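You operate a simulated robot arm through the tools that you are given. There is no shell and no other tool. Be economical: measure what you need, move in short steps, check, and stop when the job is done.

Carry out the task below with a simulated robot arm. There is one attempt and no reset: what you move stays moved.

## Task
Fetch the white test block and set it on the shelf four of the blue rack. Take the bag labelled "cement" from the top of the sample bench and put it on the shelf three of the blue rack. Take the black lifting socket on the top of the sample bench and put it away on the back of the traverse bench. Open the yellow door of the tent, take the white handled scoop and put it on the top shelf of the tent and shut the door again. Take the white sign and leave it on the shelf four of the blue rack. Fetch the brown ribbed panel and set it on the top of the test bench. Do these in any order. Set down upright: white test block, bag, white sign.

The check looks at the end state, three seconds after you hand in, the way a careful person would. Anything else that was tipped, shoved, dropped, spilled or broken makes it a failure.

## Robot
A 7-joint arm with a two-finger parallel gripper on a trunk, on a base that drives. Base frame: it is fixed to the floor where the robot stands at the start and does not move with it; the origin is under the middle of the robot, x ahead of it, y to its left, z up; the surface under the hand at the start is at about z = 0.88. Readings come in m, rad, newtons and seconds.
With the tool pointing down near the work surface it reaches from about 0.34 to 0.76 m from the robot's upright axis, wherever it stands. Its first joint turns from -2.007 to 2.007 rad. Places, roughly: back of the traverse bench (30x22 cm) [1.62, -2.84, 0.88]; beige bag, grey bag [0.5, 0.25, 1]; black lifting socket (5x5x2 cm) [0.6, 0.6, 0.9]; brown ribbed panel [-1.75, 1.25, 0.75]; shelf four of the blue rack [-1.8, 1, 1.3]; shelf three of the blue rack [-1.8, 1, 1]; top of the test bench [-1.8, -3.3, 0.9]; top shelf of the tent [-1.8, -1.5, 1.2]; white handled scoop (19x6x5 cm) [0.3, 1.8, 0.9]; white sign [-1.75, 1.25, 1.75]; white test block (7x7x9 cm) [0.5, 0.1, 0.9]; yellow door of the tent [-1.6, -1.5, 0.8]. Payload 3.91 kg.
The tool frame sits at the grasp point between the pads (the TCP): z along the fingers, y along the line on which they close. The tips reach 0.03 m beyond it. Largest opening 0.11 m; finger width 0.02, thickness 0.01; the body of the gripper, 0.048 by 0.112 m, starts 0.055 m behind the TCP.
Orientation is that of the tool frame in the base frame, as [roll, pitch, yaw] about the fixed x, y, z axes, in that order (R = Rz(yaw) Ry(pitch) Rx(roll)). With the fingers straight down and closing along the base's y, the tool's x points along the base's -x, its y along +y and its z along -z.

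## Interface
- The arm moves only by the tool jog_arm. Its arguments are lists of equal length, an entry for each row: "translation": the shift along the base's x, y, z in mm, a list of three; "rotation": the turn, a rotation vector about the base's x, y, z in rad, a list of three; "jaw": the gripper command, from -1 (fully open) to 1 (shut), values between in proportion. In form: {"translation": [[x, y, z], ...], "rotation": [[rx, ry, rz], ...], "jaw": [jaw, ...]}. A call has 1 to 10 rows; each row shifts and turns the commanded pose from where the row before left it. A row lasts 0.2 s, in which the tool goes at most 0.05 m and 0.15 rad; a call with a longer step from one row to the next is refused whole, and so is a gripper value outside its range. A pose out of reach is approached as far as the arm can. The call stops where the force on the tool passes 40 N (or 10 N more than at its start, if that is more) or the arm is blocked; 0.2 s more then pass. The fingers move at their own pace (about 0.108 m/s each) and stop on an object; they squeeze with about 27 N. The grip force told is the motor's: it shows also when the fingers shut on nothing. Time passes only in rows, and 0.2 s behind the last, so rows that do not move let the fingers close. It gives the time, the measured TCP pose, the force on the tool (base axes), the opening and the grip force at its end, in the units of the frame above (readings bear some noise), with the torque about the TCP (base axes, N m) and any sound that the robot's microphone picked up.
- Cameras (640 x 400 px; columns grow to the right, rows downward): "scene" is now at [0.0086, 0.1836, 1.6778]; the picture's right is [0.40, -0.92, 0.00], its down [-0.72, -0.31, -0.62] and it looks along [0.57, 0.25, -0.78] (base axes); focal length 265 px, centre (320, 200). "wrist" rides on the gripper at [0.073, 0.017, -0.103] in the tool frame; the picture's right is [-0.23, 0.97, 0.00], its down [-0.76, -0.18, -0.62] and it looks along [-0.61, -0.14, 0.78] (tool axes); focal length 222 px, centre (320, 200). There is no depth. A picture from a camera that has moved, and an enlarged one, comes with that camera's place and axes in the base frame and with its lens.
- snapshot(camera): a new picture of that camera. The clock stands still meanwhile.
- move_column(by): slides the trunk up (or, below 0, down) by that many m; the arm and the scene camera ride with it, the base frame stays. It gives what a move gives, with no picture.
- drive_base(legs): drives the robot by 1 to 6 legs, each [ahead, turn to the left] in m and rad, along the robot's own axes; the way and the turn of a leg run together, so that a leg with both is an arc; at most 1.5 m and 3.142 rad a leg. The arm and the cameras ride along, it lands a little off, and it stops where it bumps. It gives what a move gives.
- aim_head(pan, tilt): turns the head with the scene camera to pan (to the left, within 2.705 rad either way) and tilt (down, from -0.506 to 1.204), counted from straight ahead of the robot. It gives what a move gives.
- close_up(camera, box): a new picture of the part [left, top, right, bottom] of that camera's present view, enlarged. The clock stands still meanwhile.
- finish_job(): hands the job in; it is judged then, once.

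Work in short steps. Places have to be worked out from the pictures, the camera data and where the tool is seen: move nearer, look again, correct. Check each grasp and each placing, and mend what went wrong. You have 207 turns and 200 pictures in all, those below and enlarged ones among them. Open the gripper and draw the arm clear of the work before you hand the job in, unless the task says otherwise; then end with one line.

The tools are called after ">>>" by a JSON object that holds its "api" and its "payload". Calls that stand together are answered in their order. jog_arm: Moves the arm, as the interface text tells. Its arguments: {"type":"object","properties":{"translation":{"type":"array","items":{"type":"array","items":{"type":"number"}}},"rotation":{"type":"array","items":{"type":"array","items":{"type":"number"}}},"jaw":{"type":"array","items":{"type":"number"}}},"required":["translation","rotation","jaw"]} The other tools are called the same way: move_column (by) slides the trunk up or down; drive_base (legs) drives the base; aim_head (pan, tilt) turns the head that bears the scene camera; snapshot (camera) takes a picture; close_up (camera, box) takes an enlarged picture of a part of a camera's view; finish_job () hands the job in.

At the start:

```text
t: 0.0
tcp_pos: [0.4895, 0.2402, 1.1372]
orientation: [-3.14, 0.0, -3.134]
contact_force: [0.6, 0.4, 0.0]
moment: [0.0, -0.04, 0.01]
width: 0.1099
grip_force: 0.0
trunk travel left (down, up): [-0.8, 0.19]
robot x, y, heading: [-0.0005, 0.0001, -0.001]
head pan, tilt: [0.414, 0.901]
```

scene: 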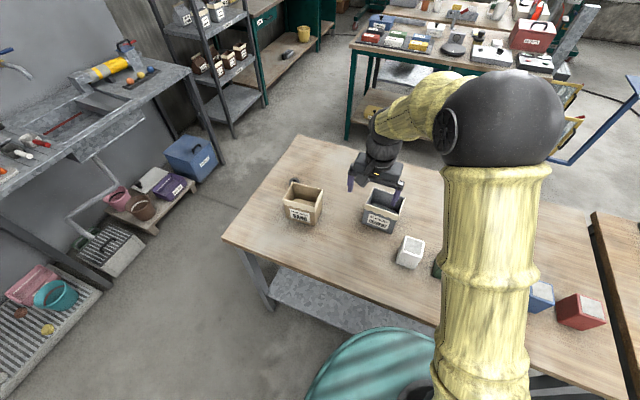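
wrist: 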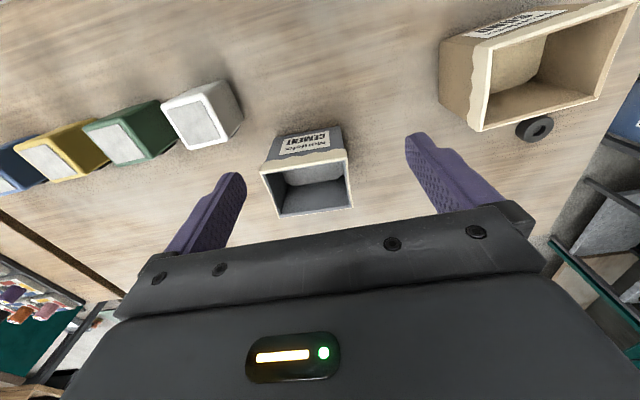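

The grey bag appears to carry the "cement" label. I take enlarged pictures to measure the objects on the bench.

>>> {"api": "close_up", "payload": {"camera": "scene", "box": [240, 140, 480, 290]}}

>>> {"api": "close_up", "payload": {"camera": "wrist", "box": [140, 20, 620, 320]}}

```text
2.67 times, centred on (360, 215) of scene
camera zoom: at [0.0086, 0.1836, 1.6778], right [0.4, -0.92, 0.0], down [-0.72, -0.31, -0.62], along [0.57, 0.25, -0.78], focal length 708 px, centre (213, 160)
```

zoom: 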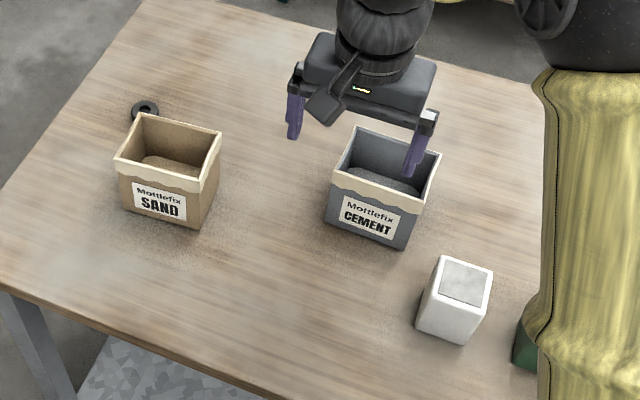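

```text
1.33 times, centred on (380, 170) of wrist
camera zoom: at [0.415, 0.2564, 1.242], right [0.22, 0.98, 0.0], down [0.76, -0.17, 0.62], along [0.61, -0.14, -0.78], focal length 296 px, centre (240, 240)
```

zoom: 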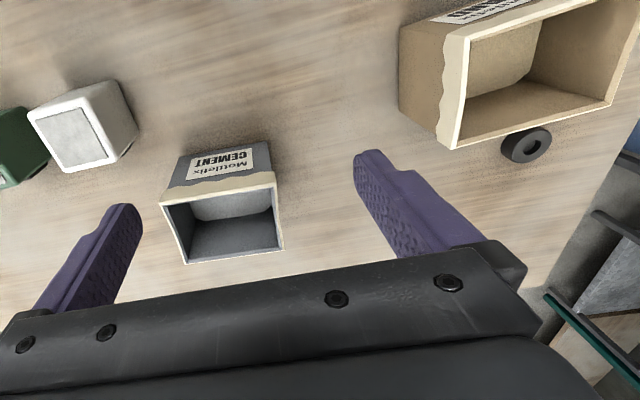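

The block top is at about (0.474, 0.080). The cement bag is about 0.087 m deep in x, 0.11 m wide in y, and centred near (0.577, 0.20). Next I pan the head to survey the rest of the room.

>>> {"api": "aim_head", "payload": {"pan": 2.6, "tilt": 0.2}}

>>> {"api": "snapshot", "payload": {"camera": "scene"}}

>>> {"api": "aim_head", "payload": {"pan": -2.44, "tilt": 0.3}}

>>> {"api": "snapshot", "payload": {"camera": "scene"}}

>>> {"api": "aim_head", "payload": {"pan": -1.6, "tilt": 0.3}}

>>> {"api": "snapshot", "payload": {"camera": "scene"}}

>>> {"api": "aim_head", "payload": {"pan": 1.4, "tilt": 0.5}}

>>> {"api": "snapshot", "payload": {"camera": "scene"}}

```text
t: 2.1
tcp_pos: [0.4868, 0.2398, 1.138]
orientation: [-3.141, 0.001, -3.133]
contact_force: [0.3, -0.4, 0.1]
moment: [-0.02, -0.04, -0.01]
width: 0.1102
grip_force: 0.1
trunk travel left (down, up): [-0.8, 0.19]
robot x, y, heading: [0.0031, -0.0004, -0.002]
head pan, tilt: [2.601, 0.201]
```

```text
195 pictures are left
camera scene: at [-0.1404, 0.2014, 1.7394], right [0.52, 0.86, 0.0], down [0.17, -0.1, -0.98], along [-0.84, 0.51, -0.2], focal length 265 px, centre (320, 200)
```

scene: 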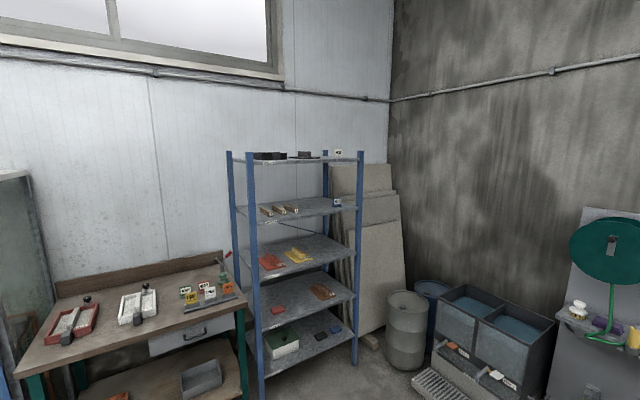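

```text
t: 6.0
tcp_pos: [0.4887, 0.2398, 1.1379]
orientation: [-3.138, 0.0, -3.135]
contact_force: [-0.2, -0.3, -0.3]
moment: [0.0, -0.01, -0.01]
width: 0.1101
grip_force: 0.1
trunk travel left (down, up): [-0.8, 0.19]
robot x, y, heading: [-0.0012, -0.0027, 0.001]
head pan, tilt: [-2.44, 0.3]
```

```text
194 pictures are left
camera scene: at [-0.132, 0.0931, 1.7301], right [-0.65, 0.76, 0.0], down [0.23, 0.19, -0.96], along [-0.73, -0.62, -0.3], focal length 265 px, centre (320, 200)
```

scene: 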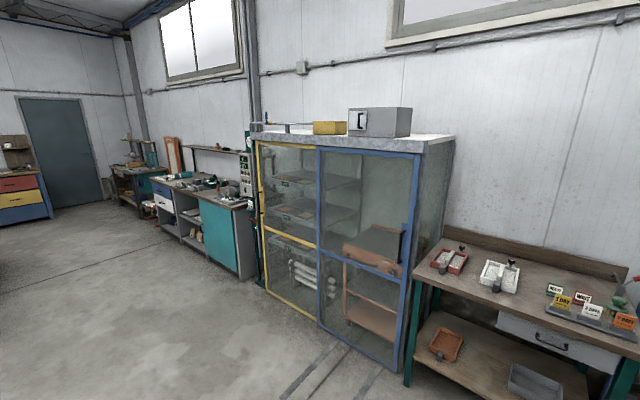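

```text
t: 7.2
tcp_pos: [0.4892, 0.2403, 1.1376]
orientation: [-3.141, 0.001, -3.134]
contact_force: [-0.6, 0.0, 0.4]
moment: [0.01, 0.02, 0.01]
width: 0.11
grip_force: 0.0
trunk travel left (down, up): [-0.8, 0.19]
robot x, y, heading: [-0.0024, 0.003, -0.001]
head pan, tilt: [-1.6, 0.3]
```

```text
193 pictures are left
camera scene: at [-0.0636, 0.06, 1.7301], right [-1.0, 0.03, 0.0], down [0.01, 0.3, -0.96], along [-0.03, -0.95, -0.3], focal length 265 px, centre (320, 200)
```

scene: 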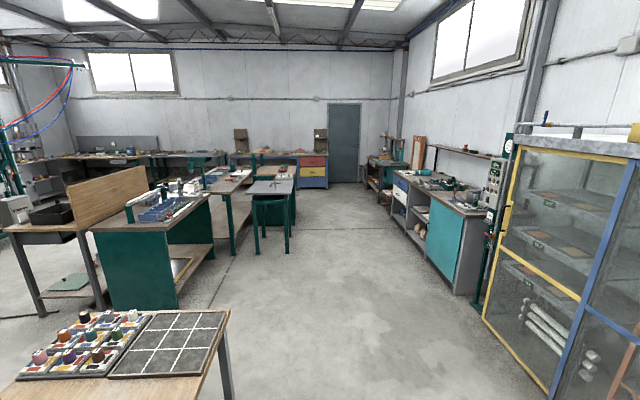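

```text
t: 9.8
tcp_pos: [0.4881, 0.2407, 1.1383]
orientation: [-3.141, 0.001, -3.135]
contact_force: [1.0, 1.2, 0.3]
moment: [-0.01, -0.01, 0.0]
width: 0.1098
grip_force: 0.0
trunk travel left (down, up): [-0.8, 0.19]
robot x, y, heading: [-0.0013, -0.0027, -0.004]
head pan, tilt: [1.4, 0.499]
```

```text
192 pictures are left
camera scene: at [-0.045, 0.243, 1.7117], right [0.99, -0.17, 0.0], down [-0.08, -0.47, -0.88], along [0.15, 0.86, -0.48], focal length 265 px, centre (320, 200)
```

scene: 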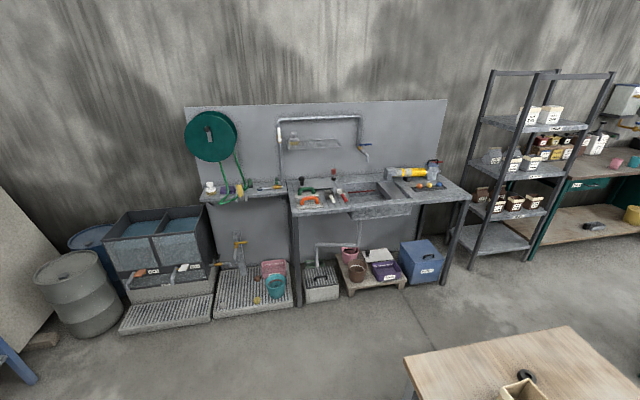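

Now close-ups of the washing table for the scoop, the rack and the tent.

>>> {"api": "close_up", "payload": {"camera": "scene", "box": [260, 140, 480, 260]}}

>>> {"api": "aim_head", "payload": {"pan": 2.6, "tilt": 0.3}}

>>> {"api": "close_up", "payload": {"camera": "scene", "box": [200, 90, 440, 240]}}

>>> {"api": "close_up", "payload": {"camera": "scene", "box": [200, 200, 440, 350]}}

>>> {"api": "aim_head", "payload": {"pan": -2.44, "tilt": 0.3}}

>>> {"api": "close_up", "payload": {"camera": "scene", "box": [200, 100, 480, 275]}}

>>> {"api": "close_up", "payload": {"camera": "scene", "box": [200, 230, 480, 400]}}

```text
2.91 times, centred on (370, 200) of scene
camera zoom: at [-0.045, 0.243, 1.7117], right [0.99, -0.17, 0.0], down [-0.08, -0.47, -0.88], along [0.15, 0.86, -0.48], focal length 772 px, centre (174, 200)
```

zoom: 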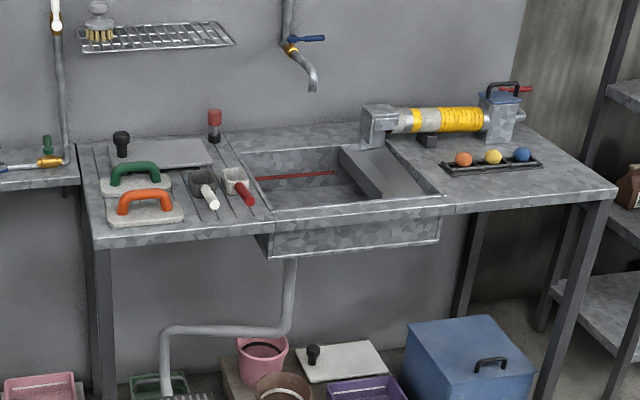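

```text
t: 11.2
tcp_pos: [0.4876, 0.2396, 1.1378]
orientation: [-3.138, -0.001, -3.134]
contact_force: [-1.2, -0.2, 0.5]
moment: [0.03, 0.01, -0.01]
width: 0.11
grip_force: 0.0
trunk travel left (down, up): [-0.8, 0.19]
robot x, y, heading: [-0.0058, -0.0004, 0.001]
head pan, tilt: [2.601, 0.3]
```

```text
2.67 times, centred on (320, 165) of scene
camera zoom: at [-0.1406, 0.2015, 1.7301], right [0.52, 0.86, 0.0], down [0.25, -0.15, -0.96], along [-0.82, 0.49, -0.3], focal length 708 px, centre (320, 293)
```

zoom: 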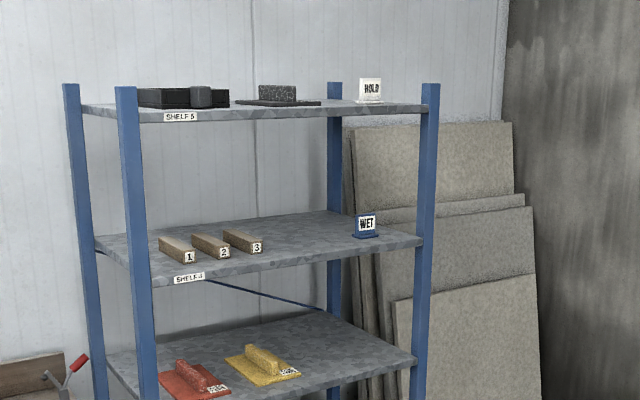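

```text
2.67 times, centred on (320, 275) of scene
camera zoom: at [-0.1406, 0.2015, 1.7301], right [0.52, 0.86, 0.0], down [0.25, -0.15, -0.96], along [-0.82, 0.49, -0.3], focal length 708 px, centre (320, 0)
```

zoom: 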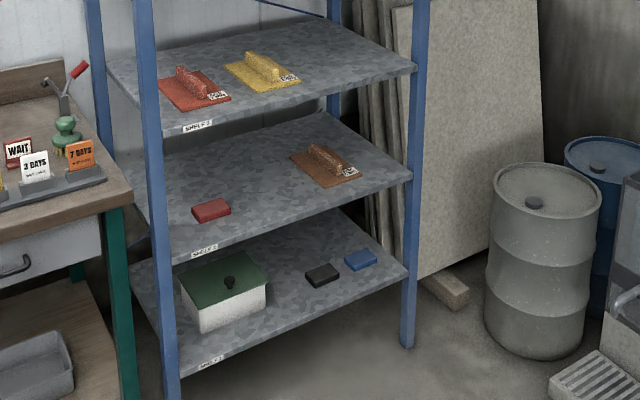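

```text
t: 15.1
tcp_pos: [0.4884, 0.2401, 1.1381]
orientation: [-3.14, -0.001, -3.135]
contact_force: [-0.2, 0.3, 0.4]
moment: [0.01, -0.02, -0.03]
width: 0.1099
grip_force: 0.0
trunk travel left (down, up): [-0.8, 0.19]
robot x, y, heading: [0.0023, -0.0002, -0.002]
head pan, tilt: [-2.44, 0.3]
```

```text
2.29 times, centred on (340, 188) of scene
camera zoom: at [-0.1319, 0.0931, 1.7301], right [-0.65, 0.76, 0.0], down [0.23, 0.19, -0.96], along [-0.73, -0.62, -0.3], focal length 607 px, centre (274, 229)
```

zoom: 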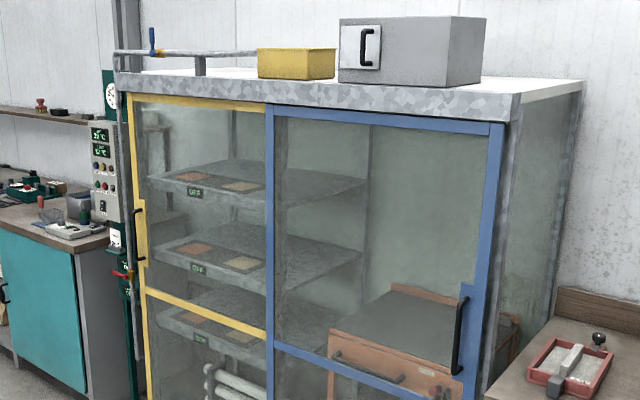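

```text
2.29 times, centred on (340, 315) of scene
camera zoom: at [-0.1319, 0.0931, 1.7301], right [-0.65, 0.76, 0.0], down [0.23, 0.19, -0.96], along [-0.73, -0.62, -0.3], focal length 607 px, centre (274, -63)
```

zoom: 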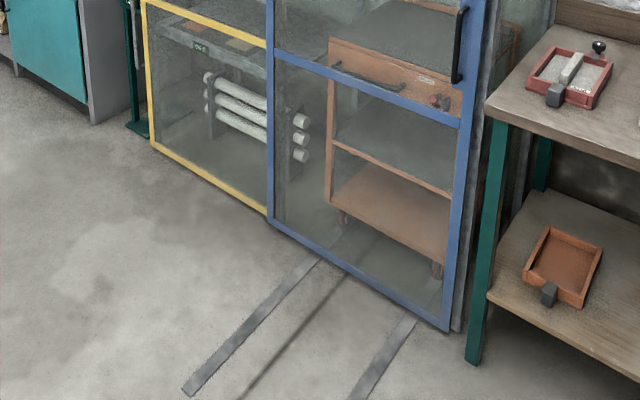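

The sign is the white "HOLD" on shelf 5, and the brown panel is on shelf 2. Sliding things into shelves needs a near-horizontal hand with the wrist camera on top, so I turn the tool half a turn about vertical.

>>> {"api": "jog_arm", "payload": {"translation": [[0, 0, 20], [0, 0, 20], [0, 0, 20], [0, 0, 0], [0, 0, 0], [0, 0, 0], [0, 0, 0], [0, 0, 0], [0, 0, 0], [0, 0, 0]], "rotation": [[0, 0, 0.14], [0, 0, 0.14], [0, 0, 0.14], [0, 0, 0.14], [0, 0, 0.14], [0, 0, 0.14], [0, 0, 0.14], [0, 0, 0.14], [0, 0, 0.14], [0, 0, 0.14]], "jaw": [-1, -1, -1, -1, -1, -1, -1, -1, -1, -1]}}

>>> {"api": "jog_arm", "payload": {"translation": [[0, 0, 0], [0, 0, 0], [0, 0, 0], [0, 0, 0], [0, 0, 0], [0, 0, 0], [0, 0, 0], [0, 0, 0], [0, 0, 0], [0, 0, 0]], "rotation": [[0, 0, 0.14], [0, 0, 0.14], [0, 0, 0.14], [0, 0, 0.14], [0, 0, 0.14], [0, 0, 0.14], [0, 0, 0.14], [0, 0, 0.14], [0, 0, 0.14], [0, 0, 0.14]], "jaw": [-1, -1, -1, -1, -1, -1, -1, -1, -1, -1]}}

>>> {"api": "aim_head", "payload": {"pan": 0.0, "tilt": 0.8}}

>>> {"api": "snapshot", "payload": {"camera": "scene"}}

```text
t: 17.3
tcp_pos: [0.4881, 0.2391, 1.1976]
orientation: [3.141, 0.0, -1.733]
contact_force: [-0.4, -0.1, 0.4]
moment: [0.02, -0.01, -0.02]
width: 0.1099
grip_force: 0.0
trunk travel left (down, up): [-0.8, 0.19]
robot x, y, heading: [0.001, 0.0009, 0.0]
head pan, tilt: [-2.44, 0.3]
```

```text
t: 19.5
tcp_pos: [0.4888, 0.2401, 1.1983]
orientation: [3.141, 0.003, -0.333]
contact_force: [0.3, -0.1, 0.8]
moment: [0.03, 0.03, 0.0]
width: 0.1101
grip_force: 0.0
trunk travel left (down, up): [-0.8, 0.19]
robot x, y, heading: [-0.0002, -0.0021, -0.001]
head pan, tilt: [-2.44, 0.3]
```

```text
t: 21.8
tcp_pos: [0.4891, 0.2401, 1.1993]
orientation: [-3.141, 0.002, -0.337]
contact_force: [0.3, 0.0, 0.0]
moment: [-0.02, -0.04, 0.0]
width: 0.1104
grip_force: 0.0
trunk travel left (down, up): [-0.8, 0.19]
robot x, y, heading: [0.0005, -0.0009, -0.001]
head pan, tilt: [0.0, 0.799]
```

```text
186 pictures are left
camera scene: at [0.0201, 0.1532, 1.6858], right [0.0, -1.0, 0.0], down [-0.72, 0.0, -0.7], along [0.7, 0.0, -0.72], focal length 265 px, centre (320, 200)
```

scene: 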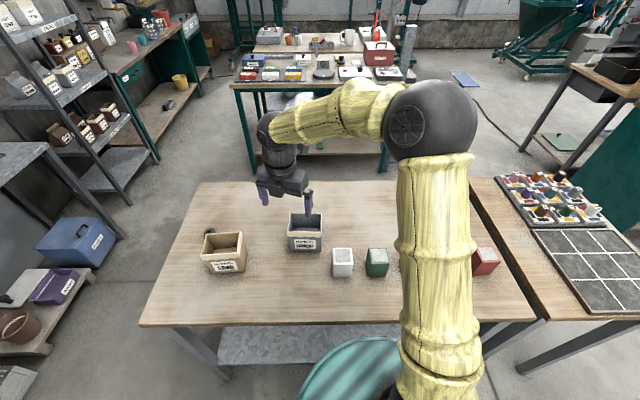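

The flip worked. I finish the yaw, back the base off by 0.25 m, then tilt the tool forward.

>>> {"api": "drive_base", "payload": {"legs": [[-0.25, 0]]}}

>>> {"api": "jog_arm", "payload": {"translation": [[20, -20, 0], [20, -20, 0], [20, -20, 0], [20, -20, 0], [20, -20, 0], [20, -20, 0], [20, -20, 0], [20, -20, 0], [0, 0, 0]], "rotation": [[0, 0, 0.112], [0, 0, 0.112], [0, 0, 0.112], [0, -0.14, 0], [0, -0.14, 0], [0, -0.14, 0], [0, -0.14, 0], [0, -0.14, 0], [0, -0.14, 0]], "jaw": [-1, -1, -1, -1, -1, -1, -1, -1, -1]}}

>>> {"api": "snapshot", "payload": {"camera": "wrist"}}

>>> {"api": "snapshot", "payload": {"camera": "scene"}}

```text
t: 23.8
tcp_pos: [0.2374, 0.2422, 1.1985]
orientation: [-3.14, -0.001, -0.333]
contact_force: [0.6, 0.1, 0.8]
moment: [-0.04, -0.03, 0.01]
width: 0.1099
grip_force: 0.1
trunk travel left (down, up): [-0.8, 0.19]
robot x, y, heading: [-0.2495, -0.0004, 0.001]
head pan, tilt: [0.0, 0.799]
```

```text
t: 25.8
tcp_pos: [0.3965, 0.0765, 1.1943]
orientation: [3.121, -0.761, 0.009]
contact_force: [0.7, -0.3, -0.4]
moment: [0.04, 0.0, 0.06]
width: 0.1101
grip_force: 0.1
out of reach, approached as far as the arm can: row 9
trunk travel left (down, up): [-0.8, 0.19]
robot x, y, heading: [-0.2483, 0.0002, 0.006]
head pan, tilt: [0.0, 0.799]
```

```text
185 pictures are left
camera wrist: at [0.3766, 0.0608, 1.3193], right [-0.17, -0.98, -0.14], down [-0.98, 0.18, -0.08], along [0.1, 0.13, -0.99], focal length 222 px, centre (320, 200)
```

wrist: 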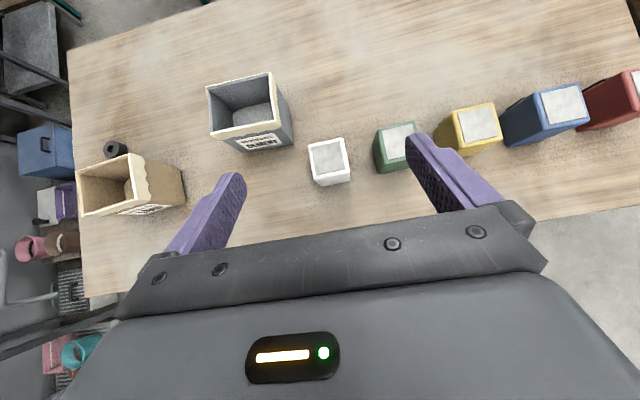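

```text
184 pictures are left
camera scene: at [-0.2301, 0.1507, 1.686], right [0.0, -1.0, 0.0], down [-0.72, 0.0, -0.7], along [0.7, 0.0, -0.72], focal length 265 px, centre (320, 200)
```

scene: 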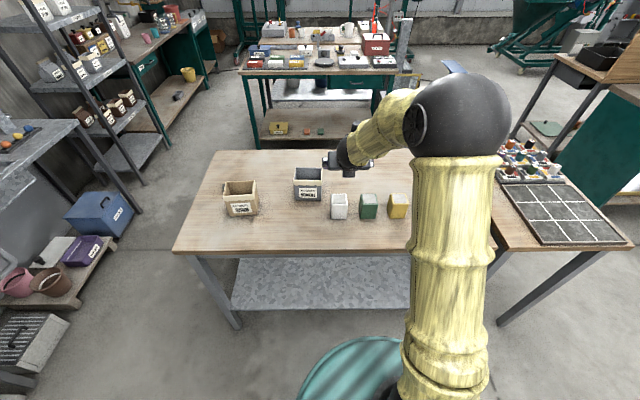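

The tilt stalls at about 44° because the shoulder is high relative to the hand. I raise the hand relative to the shoulder and then lower the trunk, so more tilt becomes possible.

>>> {"api": "jog_arm", "payload": {"translation": [[0, 0, 40], [0, 0, 40], [0, 0, 40], [0, 0, 40], [0, 0, 40], [10, 0, 0], [10, 0, 0], [10, 0, 0], [10, 0, 0], [0, 0, 0]], "rotation": [[0, 0, 0], [0, 0, 0], [0, 0, 0], [0, 0, 0], [0, 0, 0], [0, -0.1, 0], [0, -0.1, 0], [0, -0.1, 0], [0, 0, 0], [0, 0, 0]], "jaw": [-1, -1, -1, -1, -1, -1, -1, -1, -1, -1]}}

>>> {"api": "move_column", "payload": {"by": -0.3}}

```text
t: 28.0
tcp_pos: [0.436, 0.0797, 1.3924]
orientation: [3.111, -1.063, 0.017]
contact_force: [0.6, 0.2, 0.3]
moment: [0.0, 0.01, 0.0]
width: 0.1103
grip_force: 0.0
trunk travel left (down, up): [-0.8, 0.19]
robot x, y, heading: [-0.2459, -0.0028, 0.002]
head pan, tilt: [0.0, 0.799]
```

```text
t: 31.0
tcp_pos: [0.4366, 0.0787, 1.0925]
orientation: [3.109, -1.063, 0.016]
contact_force: [1.0, 0.2, 0.5]
moment: [0.02, 0.0, -0.03]
width: 0.1101
grip_force: 0.1
trunk travel left (down, up): [-0.5, 0.49]
robot x, y, heading: [-0.2498, -0.0005, 0.004]
head pan, tilt: [0.0, 0.799]
```

That works, with about 61° of tilt. I move to a standoff in front of the white block and check with the wrist camera.

>>> {"api": "jog_arm", "payload": {"translation": [[-18, 0, -25], [-18, 0, -25], [-18, 0, -25], [-18, 0, -25], [0, 0, 0]], "rotation": [[0.016, 0, 0.013], [0, 0, 0], [0, 0, 0], [0, 0, 0], [0, 0, 0]], "jaw": [-0.64, -0.64, -0.64, -0.64, -0.64]}}

>>> {"api": "snapshot", "payload": {"camera": "wrist"}}

>>> {"api": "snapshot", "payload": {"camera": "scene"}}

```text
t: 32.2
tcp_pos: [0.3656, 0.0791, 0.9931]
orientation: [-3.14, -1.063, 0.001]
contact_force: [0.2, -0.2, -0.8]
moment: [0.02, -0.01, 0.01]
width: 0.0901
grip_force: 0.0
trunk travel left (down, up): [-0.5, 0.49]
robot x, y, heading: [-0.2478, 0.0028, 0.002]
head pan, tilt: [0.0, 0.799]
```

```text
183 pictures are left
camera wrist: at [0.3095, 0.061, 1.1078], right [-0.11, -0.97, -0.2], down [-0.92, 0.18, -0.36], along [0.39, 0.14, -0.91], focal length 222 px, centre (320, 200)
```

wrist: 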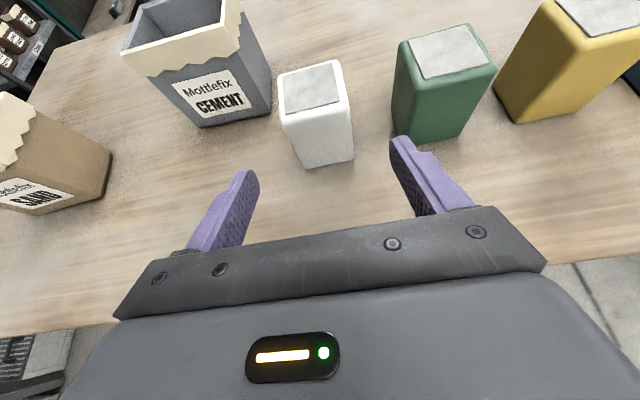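

```text
182 pictures are left
camera scene: at [-0.2304, 0.1529, 1.3858], right [0.0, -1.0, 0.0], down [-0.72, 0.0, -0.7], along [0.7, 0.0, -0.72], focal length 265 px, centre (320, 200)
```

scene: 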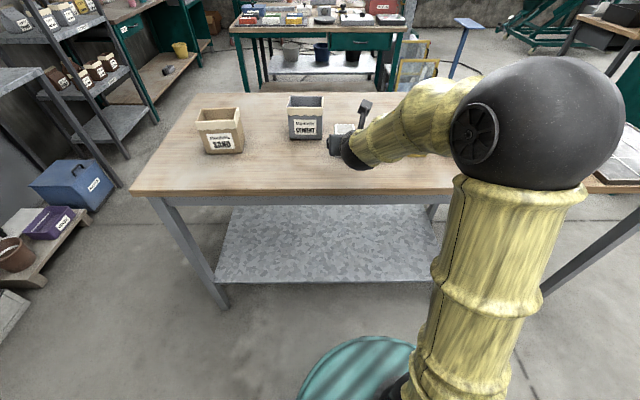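

The wrist camera puts the block at about (0.473, 0.075), which agrees with the earlier estimate. I advance along the finger axis and close.

>>> {"api": "jog_arm", "payload": {"translation": [[26, 0, -15], [26, -1, -15], [26, -1, -15], [27, 0, -16], [0, 0, 0], [0, 0, 0], [0, 0, 0], [0, 0, 0]], "rotation": [[0, 0, 0], [0, 0, 0], [0, 0, 0], [0, 0, 0], [0, 0, 0], [0, 0, 0], [0, 0, 0], [0, 0, 0]], "jaw": [-0.64, -0.64, -0.64, -0.64, -0.64, 1, 1, 1]}}

>>> {"api": "snapshot", "payload": {"camera": "wrist"}}

```text
t: 34.0
tcp_pos: [0.4692, 0.077, 0.9332]
orientation: [-3.141, -1.064, 0.001]
contact_force: [0.9, 2.4, 0.8]
moment: [0.25, -0.27, 0.11]
width: 0.0617
grip_force: 26.9
trunk travel left (down, up): [-0.5, 0.49]
robot x, y, heading: [-0.25, 0.0039, 0.007]
head pan, tilt: [0.0, 0.799]
```

```text
181 pictures are left
camera wrist: at [0.4143, 0.0602, 1.0475], right [-0.11, -0.97, -0.2], down [-0.92, 0.18, -0.36], along [0.39, 0.14, -0.91], focal length 222 px, centre (320, 200)
```

wrist: 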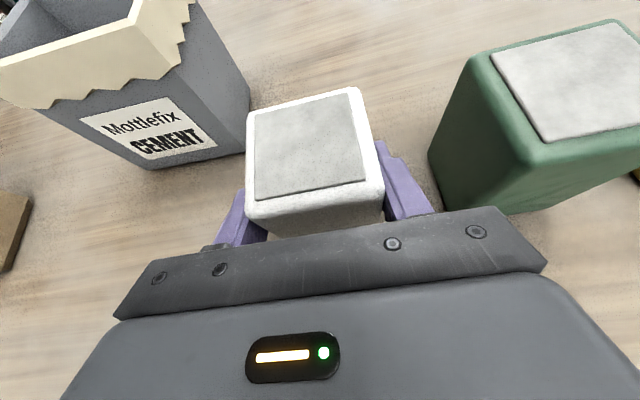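

The block is held at 62 mm width. I lift it, raise the trunk to rack height, then drive toward the rack, whose front is at x ≈ -1.56 facing +x.

>>> {"api": "jog_arm", "payload": {"translation": [[0, 0, 20], [0, 0, 30], [0, 0, 30], [0, 0, 30], [0, 0, 0]], "rotation": [[0, 0, 0], [0, 0, 0], [0, 0, 0], [0, 0, 0], [0, 0, 0]], "jaw": [1, 1, 1, 1, 1]}}

>>> {"api": "move_column", "payload": {"by": 0.4}}

>>> {"api": "drive_base", "payload": {"legs": [[-0.1, 0]]}}

>>> {"api": "drive_base", "payload": {"legs": [[0, 1.87], [1.15, 0]]}}

>>> {"api": "aim_head", "payload": {"pan": 1.0, "tilt": 0.4}}

>>> {"api": "snapshot", "payload": {"camera": "scene"}}

```text
t: 35.2
tcp_pos: [0.4688, 0.0802, 1.0429]
orientation: [-3.14, -1.06, 0.002]
contact_force: [0.1, -0.3, -5.3]
moment: [0.0, 0.08, -0.03]
width: 0.0616
grip_force: 26.7
trunk travel left (down, up): [-0.5, 0.49]
robot x, y, heading: [-0.248, -0.0002, 0.005]
head pan, tilt: [0.0, 0.799]
```

```text
t: 39.0
tcp_pos: [0.4691, 0.0789, 1.4416]
orientation: [-3.139, -1.062, 0.002]
contact_force: [0.1, 0.1, -5.4]
moment: [0.05, 0.05, 0.0]
width: 0.0617
grip_force: 27.0
trunk travel left (down, up): [-0.9, 0.09]
robot x, y, heading: [-0.249, 0.0015, 0.005]
head pan, tilt: [0.0, 0.799]
```

```text
t: 40.2
tcp_pos: [0.3697, 0.0798, 1.4425]
orientation: [-3.139, -1.06, 0.002]
contact_force: [-1.2, -0.2, -5.1]
moment: [0.02, 0.01, 0.01]
width: 0.0619
grip_force: 26.8
trunk travel left (down, up): [-0.9, 0.09]
robot x, y, heading: [-0.3469, 0.0046, 0.004]
head pan, tilt: [0.0, 0.799]
```

```text
t: 53.4
tcp_pos: [-0.9105, 1.7611, 1.4422]
orientation: [-3.139, -1.061, 1.838]
contact_force: [0.0, 0.1, -4.6]
moment: [-0.05, 0.0, -0.01]
width: 0.0622
grip_force: 26.6
trunk travel left (down, up): [-0.9, 0.09]
robot x, y, heading: [-0.6478, 1.091, 1.843]
head pan, tilt: [0.0, 0.799]
```

```text
t: 54.7
tcp_pos: [-0.9113, 1.7602, 1.4425]
orientation: [-3.138, -1.06, 1.838]
contact_force: [-0.4, -0.5, -4.7]
moment: [0.0, 0.0, 0.01]
width: 0.062
grip_force: 26.5
trunk travel left (down, up): [-0.9, 0.09]
robot x, y, heading: [-0.6437, 1.0865, 1.846]
head pan, tilt: [1.0, 0.4]
```

```text
180 pictures are left
camera scene: at [-0.8671, 1.0174, 1.8208], right [0.3, 0.95, 0.0], down [0.37, -0.12, -0.92], along [-0.88, 0.27, -0.39], focal length 265 px, centre (320, 200)
```

scene: 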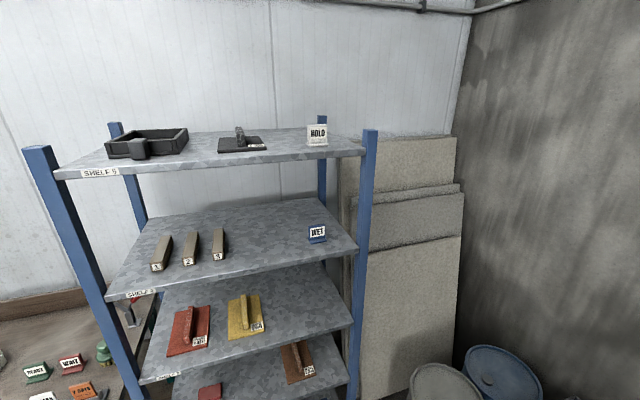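

Shelf 4 is at z ≈ 1.30 with its front edge at x ≈ -1.58. It is free for y from 0.95 to 1.22, so the block goes at y ≈ 1.03. I turn to face the rack.

>>> {"api": "drive_base", "payload": {"legs": [[0, 1.296]]}}

>>> {"api": "aim_head", "payload": {"pan": 0.0, "tilt": 0.5}}

>>> {"api": "snapshot", "payload": {"camera": "scene"}}

>>> {"api": "snapshot", "payload": {"camera": "wrist"}}

```text
t: 59.7
tcp_pos: [-1.3646, 1.0181, 1.4419]
orientation: [-3.139, -1.061, 3.129]
contact_force: [0.5, 0.0, -5.4]
moment: [0.01, -0.07, 0.02]
width: 0.0619
grip_force: 27.1
trunk travel left (down, up): [-0.9, 0.09]
robot x, y, heading: [-0.6477, 1.09, 3.13]
head pan, tilt: [1.0, 0.4]
```

```text
t: 61.0
tcp_pos: [-1.3659, 1.0181, 1.4422]
orientation: [-3.14, -1.061, 3.131]
contact_force: [0.2, 0.1, -4.7]
moment: [-0.01, -0.05, 0.02]
width: 0.0618
grip_force: 26.5
trunk travel left (down, up): [-0.9, 0.09]
robot x, y, heading: [-0.6458, 1.0875, 3.13]
head pan, tilt: [0.0, 0.499]
```

```text
179 pictures are left
camera scene: at [-0.6807, 0.9346, 1.8117], right [0.01, 1.0, 0.0], down [0.48, 0.0, -0.88], along [-0.88, 0.01, -0.48], focal length 265 px, centre (320, 200)
```

scene: 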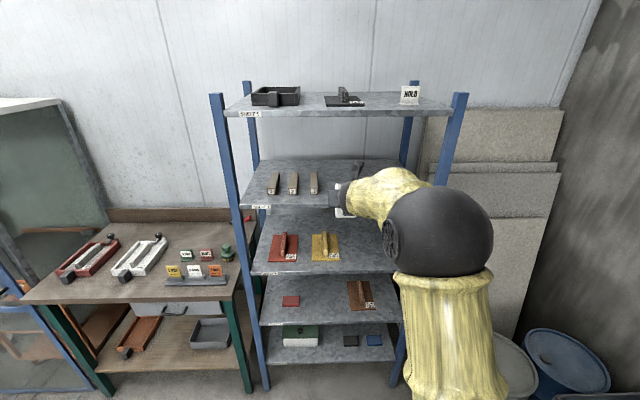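

```text
178 pictures are left
camera wrist: at [-1.3107, 1.0353, 1.556], right [0.12, 0.97, -0.2], down [0.91, -0.19, -0.36], along [-0.39, -0.14, -0.91], focal length 222 px, centre (320, 200)
```

wrist: 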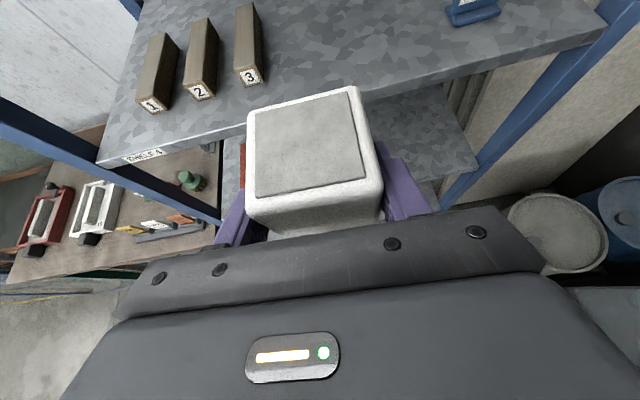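

The tool is level with shelf 4 and the block is clear of item 3. I lower slightly, shift 1.5 cm in y, drive in 0.29 m, then look.

>>> {"api": "jog_arm", "payload": {"translation": [[0, 7, -20], [0, 8, -20], [0, 0, -15], [0, 0, 0]], "rotation": [[0, 0, 0], [0, 0, 0], [0, 0, 0], [0, 0, 0]], "jaw": [1, 1, 1, 1]}}

>>> {"api": "drive_base", "payload": {"legs": [[0.29, 0]]}}

>>> {"api": "snapshot", "payload": {"camera": "scene"}}

>>> {"api": "snapshot", "payload": {"camera": "wrist"}}

```text
t: 62.0
tcp_pos: [-1.3662, 1.0353, 1.3877]
orientation: [-3.139, -1.061, 3.126]
contact_force: [0.2, 0.0, -5.8]
moment: [-0.04, -0.08, 0.02]
width: 0.062
grip_force: 27.1
trunk travel left (down, up): [-0.9, 0.09]
robot x, y, heading: [-0.6443, 1.0862, 3.13]
head pan, tilt: [0.0, 0.499]
```

```text
t: 64.2
tcp_pos: [-1.6641, 1.04, 1.3874]
orientation: [-3.141, -1.06, 3.124]
contact_force: [-0.5, -0.2, -4.7]
moment: [0.03, -0.08, 0.0]
width: 0.0616
grip_force: 27.2
trunk travel left (down, up): [-0.9, 0.09]
robot x, y, heading: [-0.9404, 1.0905, 3.128]
head pan, tilt: [0.0, 0.499]
```

```text
177 pictures are left
camera scene: at [-0.9782, 0.9387, 1.8116], right [0.01, 1.0, 0.0], down [0.48, -0.01, -0.88], along [-0.88, 0.01, -0.48], focal length 265 px, centre (320, 200)
```

scene: 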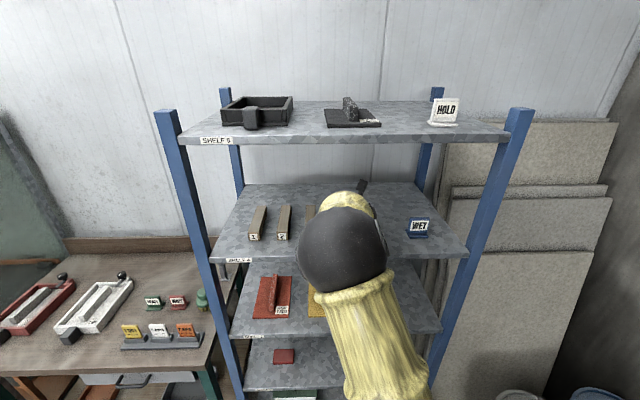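

```text
176 pictures are left
camera wrist: at [-1.6083, 1.0566, 1.5015], right [0.13, 0.97, -0.2], down [0.91, -0.19, -0.36], along [-0.39, -0.14, -0.91], focal length 222 px, centre (320, 200)
```

wrist: 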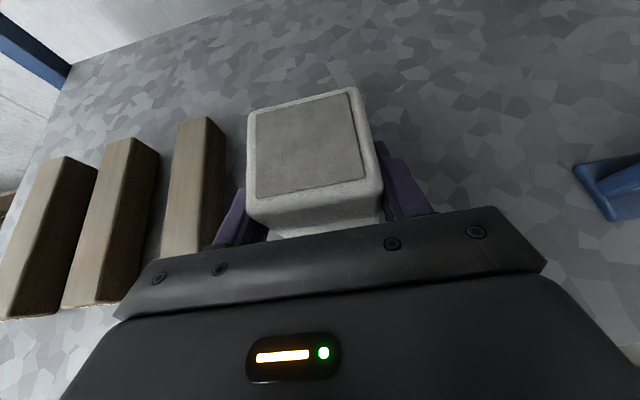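

It is positioned over the shelf with clearance both sides. I descend carefully, watching the force.

>>> {"api": "jog_arm", "payload": {"translation": [[0, 0, -10], [0, 0, -10], [0, 0, -5], [0, 0, 0]], "rotation": [[0, 0, 0], [0, 0, 0], [0, 0, 0], [0, 0, 0]], "jaw": [1, 1, 1, 1]}}

>>> {"api": "jog_arm", "payload": {"translation": [[0, 0, -3], [0, 0, -3]], "rotation": [[0, 0, 0], [0, 0, 0]], "jaw": [1, 1]}}

>>> {"api": "jog_arm", "payload": {"translation": [[0, 0, -2], [0, 0, -1]], "rotation": [[0, 0, 0], [0, 0, 0]], "jaw": [1, 1]}}

```text
t: 65.2
tcp_pos: [-1.6589, 1.0396, 1.3664]
orientation: [-3.138, -1.066, 3.121]
contact_force: [-2.7, 0.2, 24.0]
moment: [0.17, 0.09, 0.17]
width: 0.0619
grip_force: 26.9
trunk travel left (down, up): [-0.9, 0.09]
robot x, y, heading: [-0.9399, 1.0933, 3.127]
head pan, tilt: [0.0, 0.499]
```

```text
t: 65.8
tcp_pos: [-1.6578, 1.041, 1.3589]
orientation: [-3.141, -1.064, 3.124]
contact_force: [1.9, 0.0, 22.1]
moment: [0.27, 0.29, -0.42]
width: 0.0614
grip_force: 26.6
trunk travel left (down, up): [-0.9, 0.09]
robot x, y, heading: [-0.9444, 1.0876, 3.122]
head pan, tilt: [0.0, 0.499]
```

```text
t: 66.4
tcp_pos: [-1.6583, 1.0404, 1.3568]
orientation: [-3.14, -1.064, 3.123]
contact_force: [1.9, 0.2, 22.6]
moment: [0.34, 0.0, -0.24]
width: 0.0617
grip_force: 27.1
trunk travel left (down, up): [-0.9, 0.09]
robot x, y, heading: [-0.9459, 1.0917, 3.127]
head pan, tilt: [0.0, 0.499]
```

Contact is made at about 22 N and the block sits on the shelf. I check its attitude before opening.

>>> {"api": "snapshot", "payload": {"camera": "wrist"}}

>>> {"api": "jog_arm", "payload": {"translation": [[0, 0, 2], [0, 0, 0], [0, 0, 0]], "rotation": [[0, 0, 0], [0, 0, 0], [0, 0, 0]], "jaw": [-0.6, -0.6, -0.6]}}

>>> {"api": "snapshot", "payload": {"camera": "wrist"}}

```text
175 pictures are left
camera wrist: at [-1.6036, 1.0566, 1.4707], right [0.13, 0.97, -0.2], down [0.91, -0.19, -0.36], along [-0.39, -0.14, -0.91], focal length 222 px, centre (320, 200)
```

wrist: 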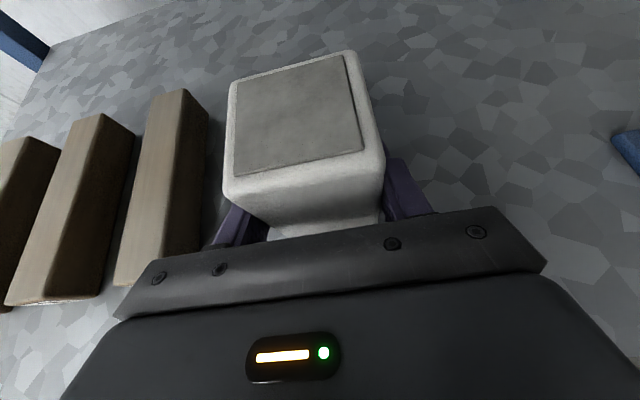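

```text
t: 67.2
tcp_pos: [-1.6606, 1.0409, 1.3555]
orientation: [-3.137, -1.062, 3.123]
contact_force: [0.9, -0.3, 0.2]
moment: [0.02, 0.0, 0.02]
width: 0.0878
grip_force: 0.0
trunk travel left (down, up): [-0.9, 0.09]
robot x, y, heading: [-0.9383, 1.092, 3.128]
head pan, tilt: [0.0, 0.499]
```

```text
174 pictures are left
camera wrist: at [-1.6064, 1.0567, 1.4701], right [0.13, 0.97, -0.2], down [0.91, -0.19, -0.36], along [-0.39, -0.14, -0.91], focal length 222 px, centre (320, 200)
```

wrist: 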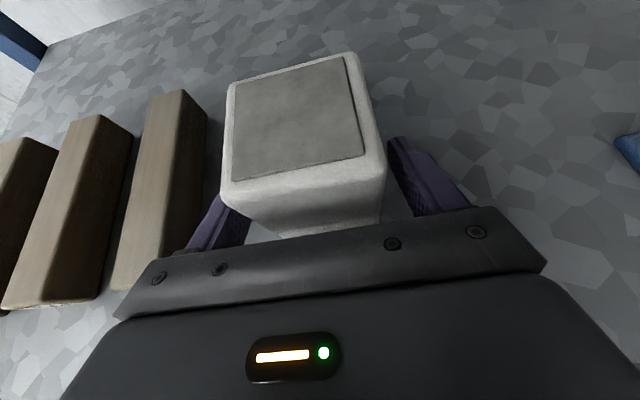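

Released cleanly, and the block stands upright. I withdraw along the finger axis, back up, and look at the HOLD sign on shelf 5.

>>> {"api": "jog_arm", "payload": {"translation": [[22, 0, 12], [22, 0, 12], [22, 0, 12], [22, 0, 10]], "rotation": [[0, 0, 0], [0, 0, 0], [0, 0, 0], [0, 0, 0]], "jaw": [-0.6, -0.6, -0.6, -0.6]}}

>>> {"api": "drive_base", "payload": {"legs": [[-0.25, 0]]}}

>>> {"api": "move_column", "payload": {"by": 0.09}}

>>> {"api": "jog_arm", "payload": {"translation": [[0, 30, 40], [0, 30, 40], [0, 30, 40], [0, 30, 40], [0, 30, 40], [0, 10, 40]], "rotation": [[0, 0, 0], [0, 0, 0], [0, 0, 0], [0, 0, 0], [0, 0, 0], [0, 0, 0]], "jaw": [-1, -1, -1, -1, -1, -1]}}

>>> {"api": "snapshot", "payload": {"camera": "wrist"}}

>>> {"api": "snapshot", "payload": {"camera": "scene"}}

```text
t: 68.2
tcp_pos: [-1.5723, 1.0405, 1.4013]
orientation: [-3.14, -1.062, 3.127]
contact_force: [0.9, 0.5, 0.3]
moment: [0.0, -0.02, 0.02]
width: 0.0881
grip_force: 0.0
trunk travel left (down, up): [-0.9, 0.09]
robot x, y, heading: [-0.942, 1.0897, 3.127]
head pan, tilt: [0.0, 0.499]
```

```text
t: 70.3
tcp_pos: [-1.3229, 1.0378, 1.4021]
orientation: [-3.141, -1.06, 3.124]
contact_force: [-0.2, 0.4, 0.2]
moment: [0.02, 0.02, -0.01]
width: 0.0881
grip_force: 0.2
trunk travel left (down, up): [-0.9, 0.09]
robot x, y, heading: [-0.691, 1.0891, 3.124]
head pan, tilt: [0.0, 0.499]
```

```text
t: 71.5
tcp_pos: [-1.3245, 1.0381, 1.4919]
orientation: [-3.14, -1.061, 3.124]
contact_force: [0.8, 0.0, -1.4]
moment: [0.02, -0.01, -0.02]
width: 0.0881
grip_force: 0.0
trunk travel left (down, up): [-0.99, 0.0]
robot x, y, heading: [-0.6923, 1.0886, 3.126]
head pan, tilt: [0.0, 0.499]
```

```text
t: 72.9
tcp_pos: [-1.3238, 1.1945, 1.7305]
orientation: [-3.14, -1.062, 3.122]
contact_force: [-0.4, 0.0, 0.8]
moment: [-0.01, 0.04, 0.03]
width: 0.1101
grip_force: 0.1
trunk travel left (down, up): [-0.99, 0.0]
robot x, y, heading: [-0.6924, 1.088, 3.13]
head pan, tilt: [0.0, 0.499]
```

```text
173 pictures are left
camera wrist: at [-1.2695, 1.2108, 1.8453], right [0.13, 0.97, -0.2], down [0.91, -0.19, -0.36], along [-0.39, -0.14, -0.91], focal length 222 px, centre (320, 200)
```

wrist: 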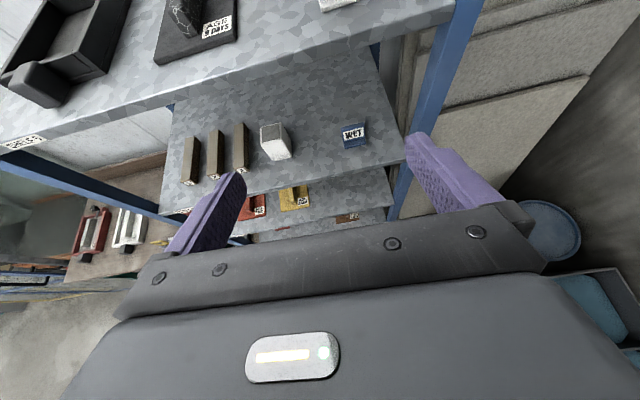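

```text
172 pictures are left
camera scene: at [-0.7275, 0.9349, 1.9017], right [0.02, 1.0, 0.0], down [0.48, -0.01, -0.88], along [-0.88, 0.01, -0.48], focal length 265 px, centre (320, 200)
```

scene: 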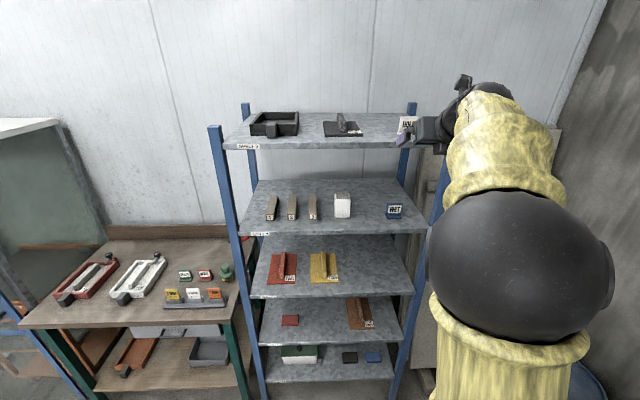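

Shelf 5 is clear below the hand at this height. I drive 0.2 m closer so the wrist camera sees the HOLD sign.

>>> {"api": "drive_base", "payload": {"legs": [[0.2, 0]]}}

>>> {"api": "snapshot", "payload": {"camera": "wrist"}}

>>> {"api": "close_up", "payload": {"camera": "scene", "box": [360, 50, 560, 175]}}

```text
t: 74.7
tcp_pos: [-1.5274, 1.1994, 1.7311]
orientation: [-3.14, -1.059, 3.12]
contact_force: [0.0, -0.1, -0.7]
moment: [-0.04, -0.01, -0.02]
width: 0.1099
grip_force: 0.0
trunk travel left (down, up): [-0.99, 0.0]
robot x, y, heading: [-0.8929, 1.0903, 3.124]
head pan, tilt: [0.0, 0.499]
```

```text
171 pictures are left
camera wrist: at [-1.4725, 1.2159, 1.8445], right [0.13, 0.97, -0.2], down [0.91, -0.2, -0.36], along [-0.39, -0.13, -0.91], focal length 222 px, centre (320, 200)
```

wrist: 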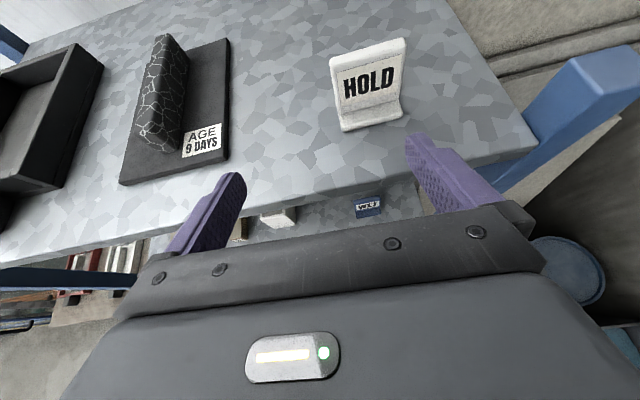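

```text
3.20 times, centred on (460, 112) of scene
camera zoom: at [-0.9313, 0.9386, 1.9017], right [0.02, 1.0, 0.0], down [0.48, -0.01, -0.88], along [-0.88, 0.02, -0.48], focal length 849 px, centre (-128, 480)
```

zoom: 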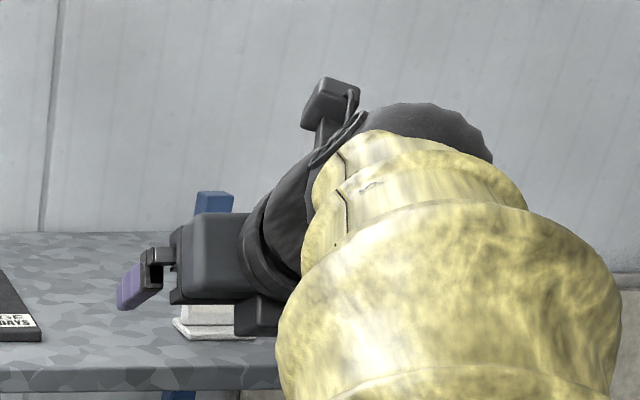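

The sign's plate appears to be near (-1.66, 1.257), about 65 mm wide and 6 cm tall on shelf 5 at z ≈ 1.65. I move to a standoff in line with it and recheck.

>>> {"api": "jog_arm", "payload": {"translation": [[-9, 20, 6], [-9, 20, 6], [-10, 18, 4], [0, 0, 0]], "rotation": [[0, 0, 0.01], [0, 0, 0.01], [0, 0, 0], [0, 0, 0]], "jaw": [-1, -1, -1, -1]}}

>>> {"api": "snapshot", "payload": {"camera": "wrist"}}

```text
t: 75.7
tcp_pos: [-1.5554, 1.2588, 1.748]
orientation: [3.14, -1.061, -3.141]
contact_force: [0.8, -0.5, 0.9]
moment: [0.0, -0.06, -0.03]
width: 0.1099
grip_force: 0.0
trunk travel left (down, up): [-0.99, 0.0]
robot x, y, heading: [-0.896, 1.0941, 3.129]
head pan, tilt: [0.0, 0.499]
```

```text
169 pictures are left
camera wrist: at [-1.5001, 1.2746, 1.8616], right [0.11, 0.97, -0.2], down [0.92, -0.18, -0.36], along [-0.39, -0.14, -0.91], focal length 222 px, centre (320, 200)
```

wrist: 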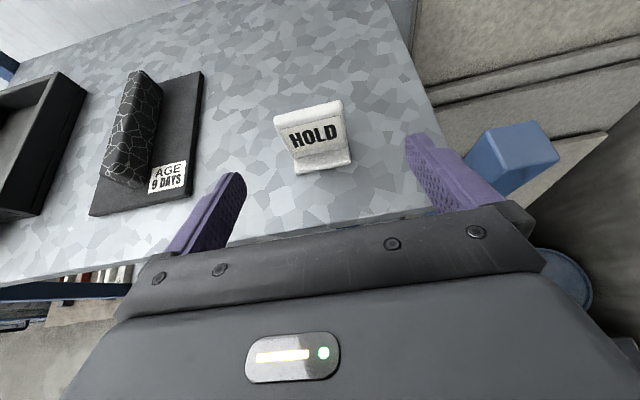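

The refined sign centre is y ≈ 1.249 with the plate at x ≈ -1.66. I advance along the finger axis and close.

>>> {"api": "jog_arm", "payload": {"translation": [[-25, -4, -15], [-25, -3, -15], [-26, -3, -15], [-26, 0, -15], [0, 0, 0], [0, 0, 0], [0, 0, 0], [0, 0, 0], [0, 0, 0]], "rotation": [[0, 0, 0], [0, 0, 0], [0, 0, 0], [0, 0, 0], [0, 0, 0], [0, 0, 0], [0, 0, 0], [0, 0, 0], [0, 0, 0]], "jaw": [-1, -1, -1, -1, -1, 0.1, 1, 1, 1]}}

>>> {"api": "snapshot", "payload": {"camera": "wrist"}}

```text
t: 77.7
tcp_pos: [-1.6576, 1.2481, 1.6871]
orientation: [-3.14, -1.061, 3.14]
contact_force: [-1.9, 1.7, 6.7]
moment: [0.01, -0.04, 0.01]
width: 0.0589
grip_force: 26.9
trunk travel left (down, up): [-0.99, 0.0]
robot x, y, heading: [-0.8956, 1.0941, 3.124]
head pan, tilt: [0.0, 0.499]
```

```text
168 pictures are left
camera wrist: at [-1.6032, 1.2646, 1.8016], right [0.11, 0.97, -0.2], down [0.92, -0.18, -0.36], along [-0.39, -0.14, -0.91], focal length 222 px, centre (320, 200)
```

wrist: 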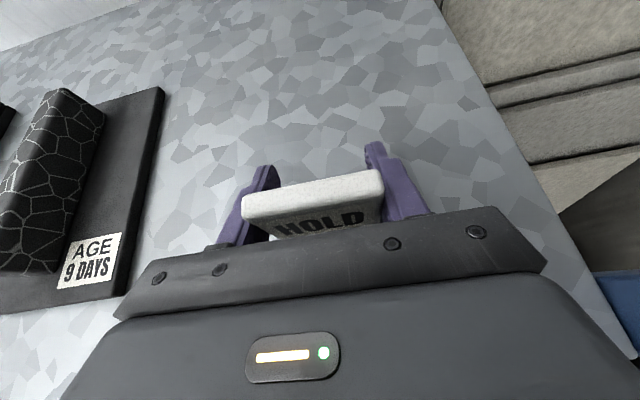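

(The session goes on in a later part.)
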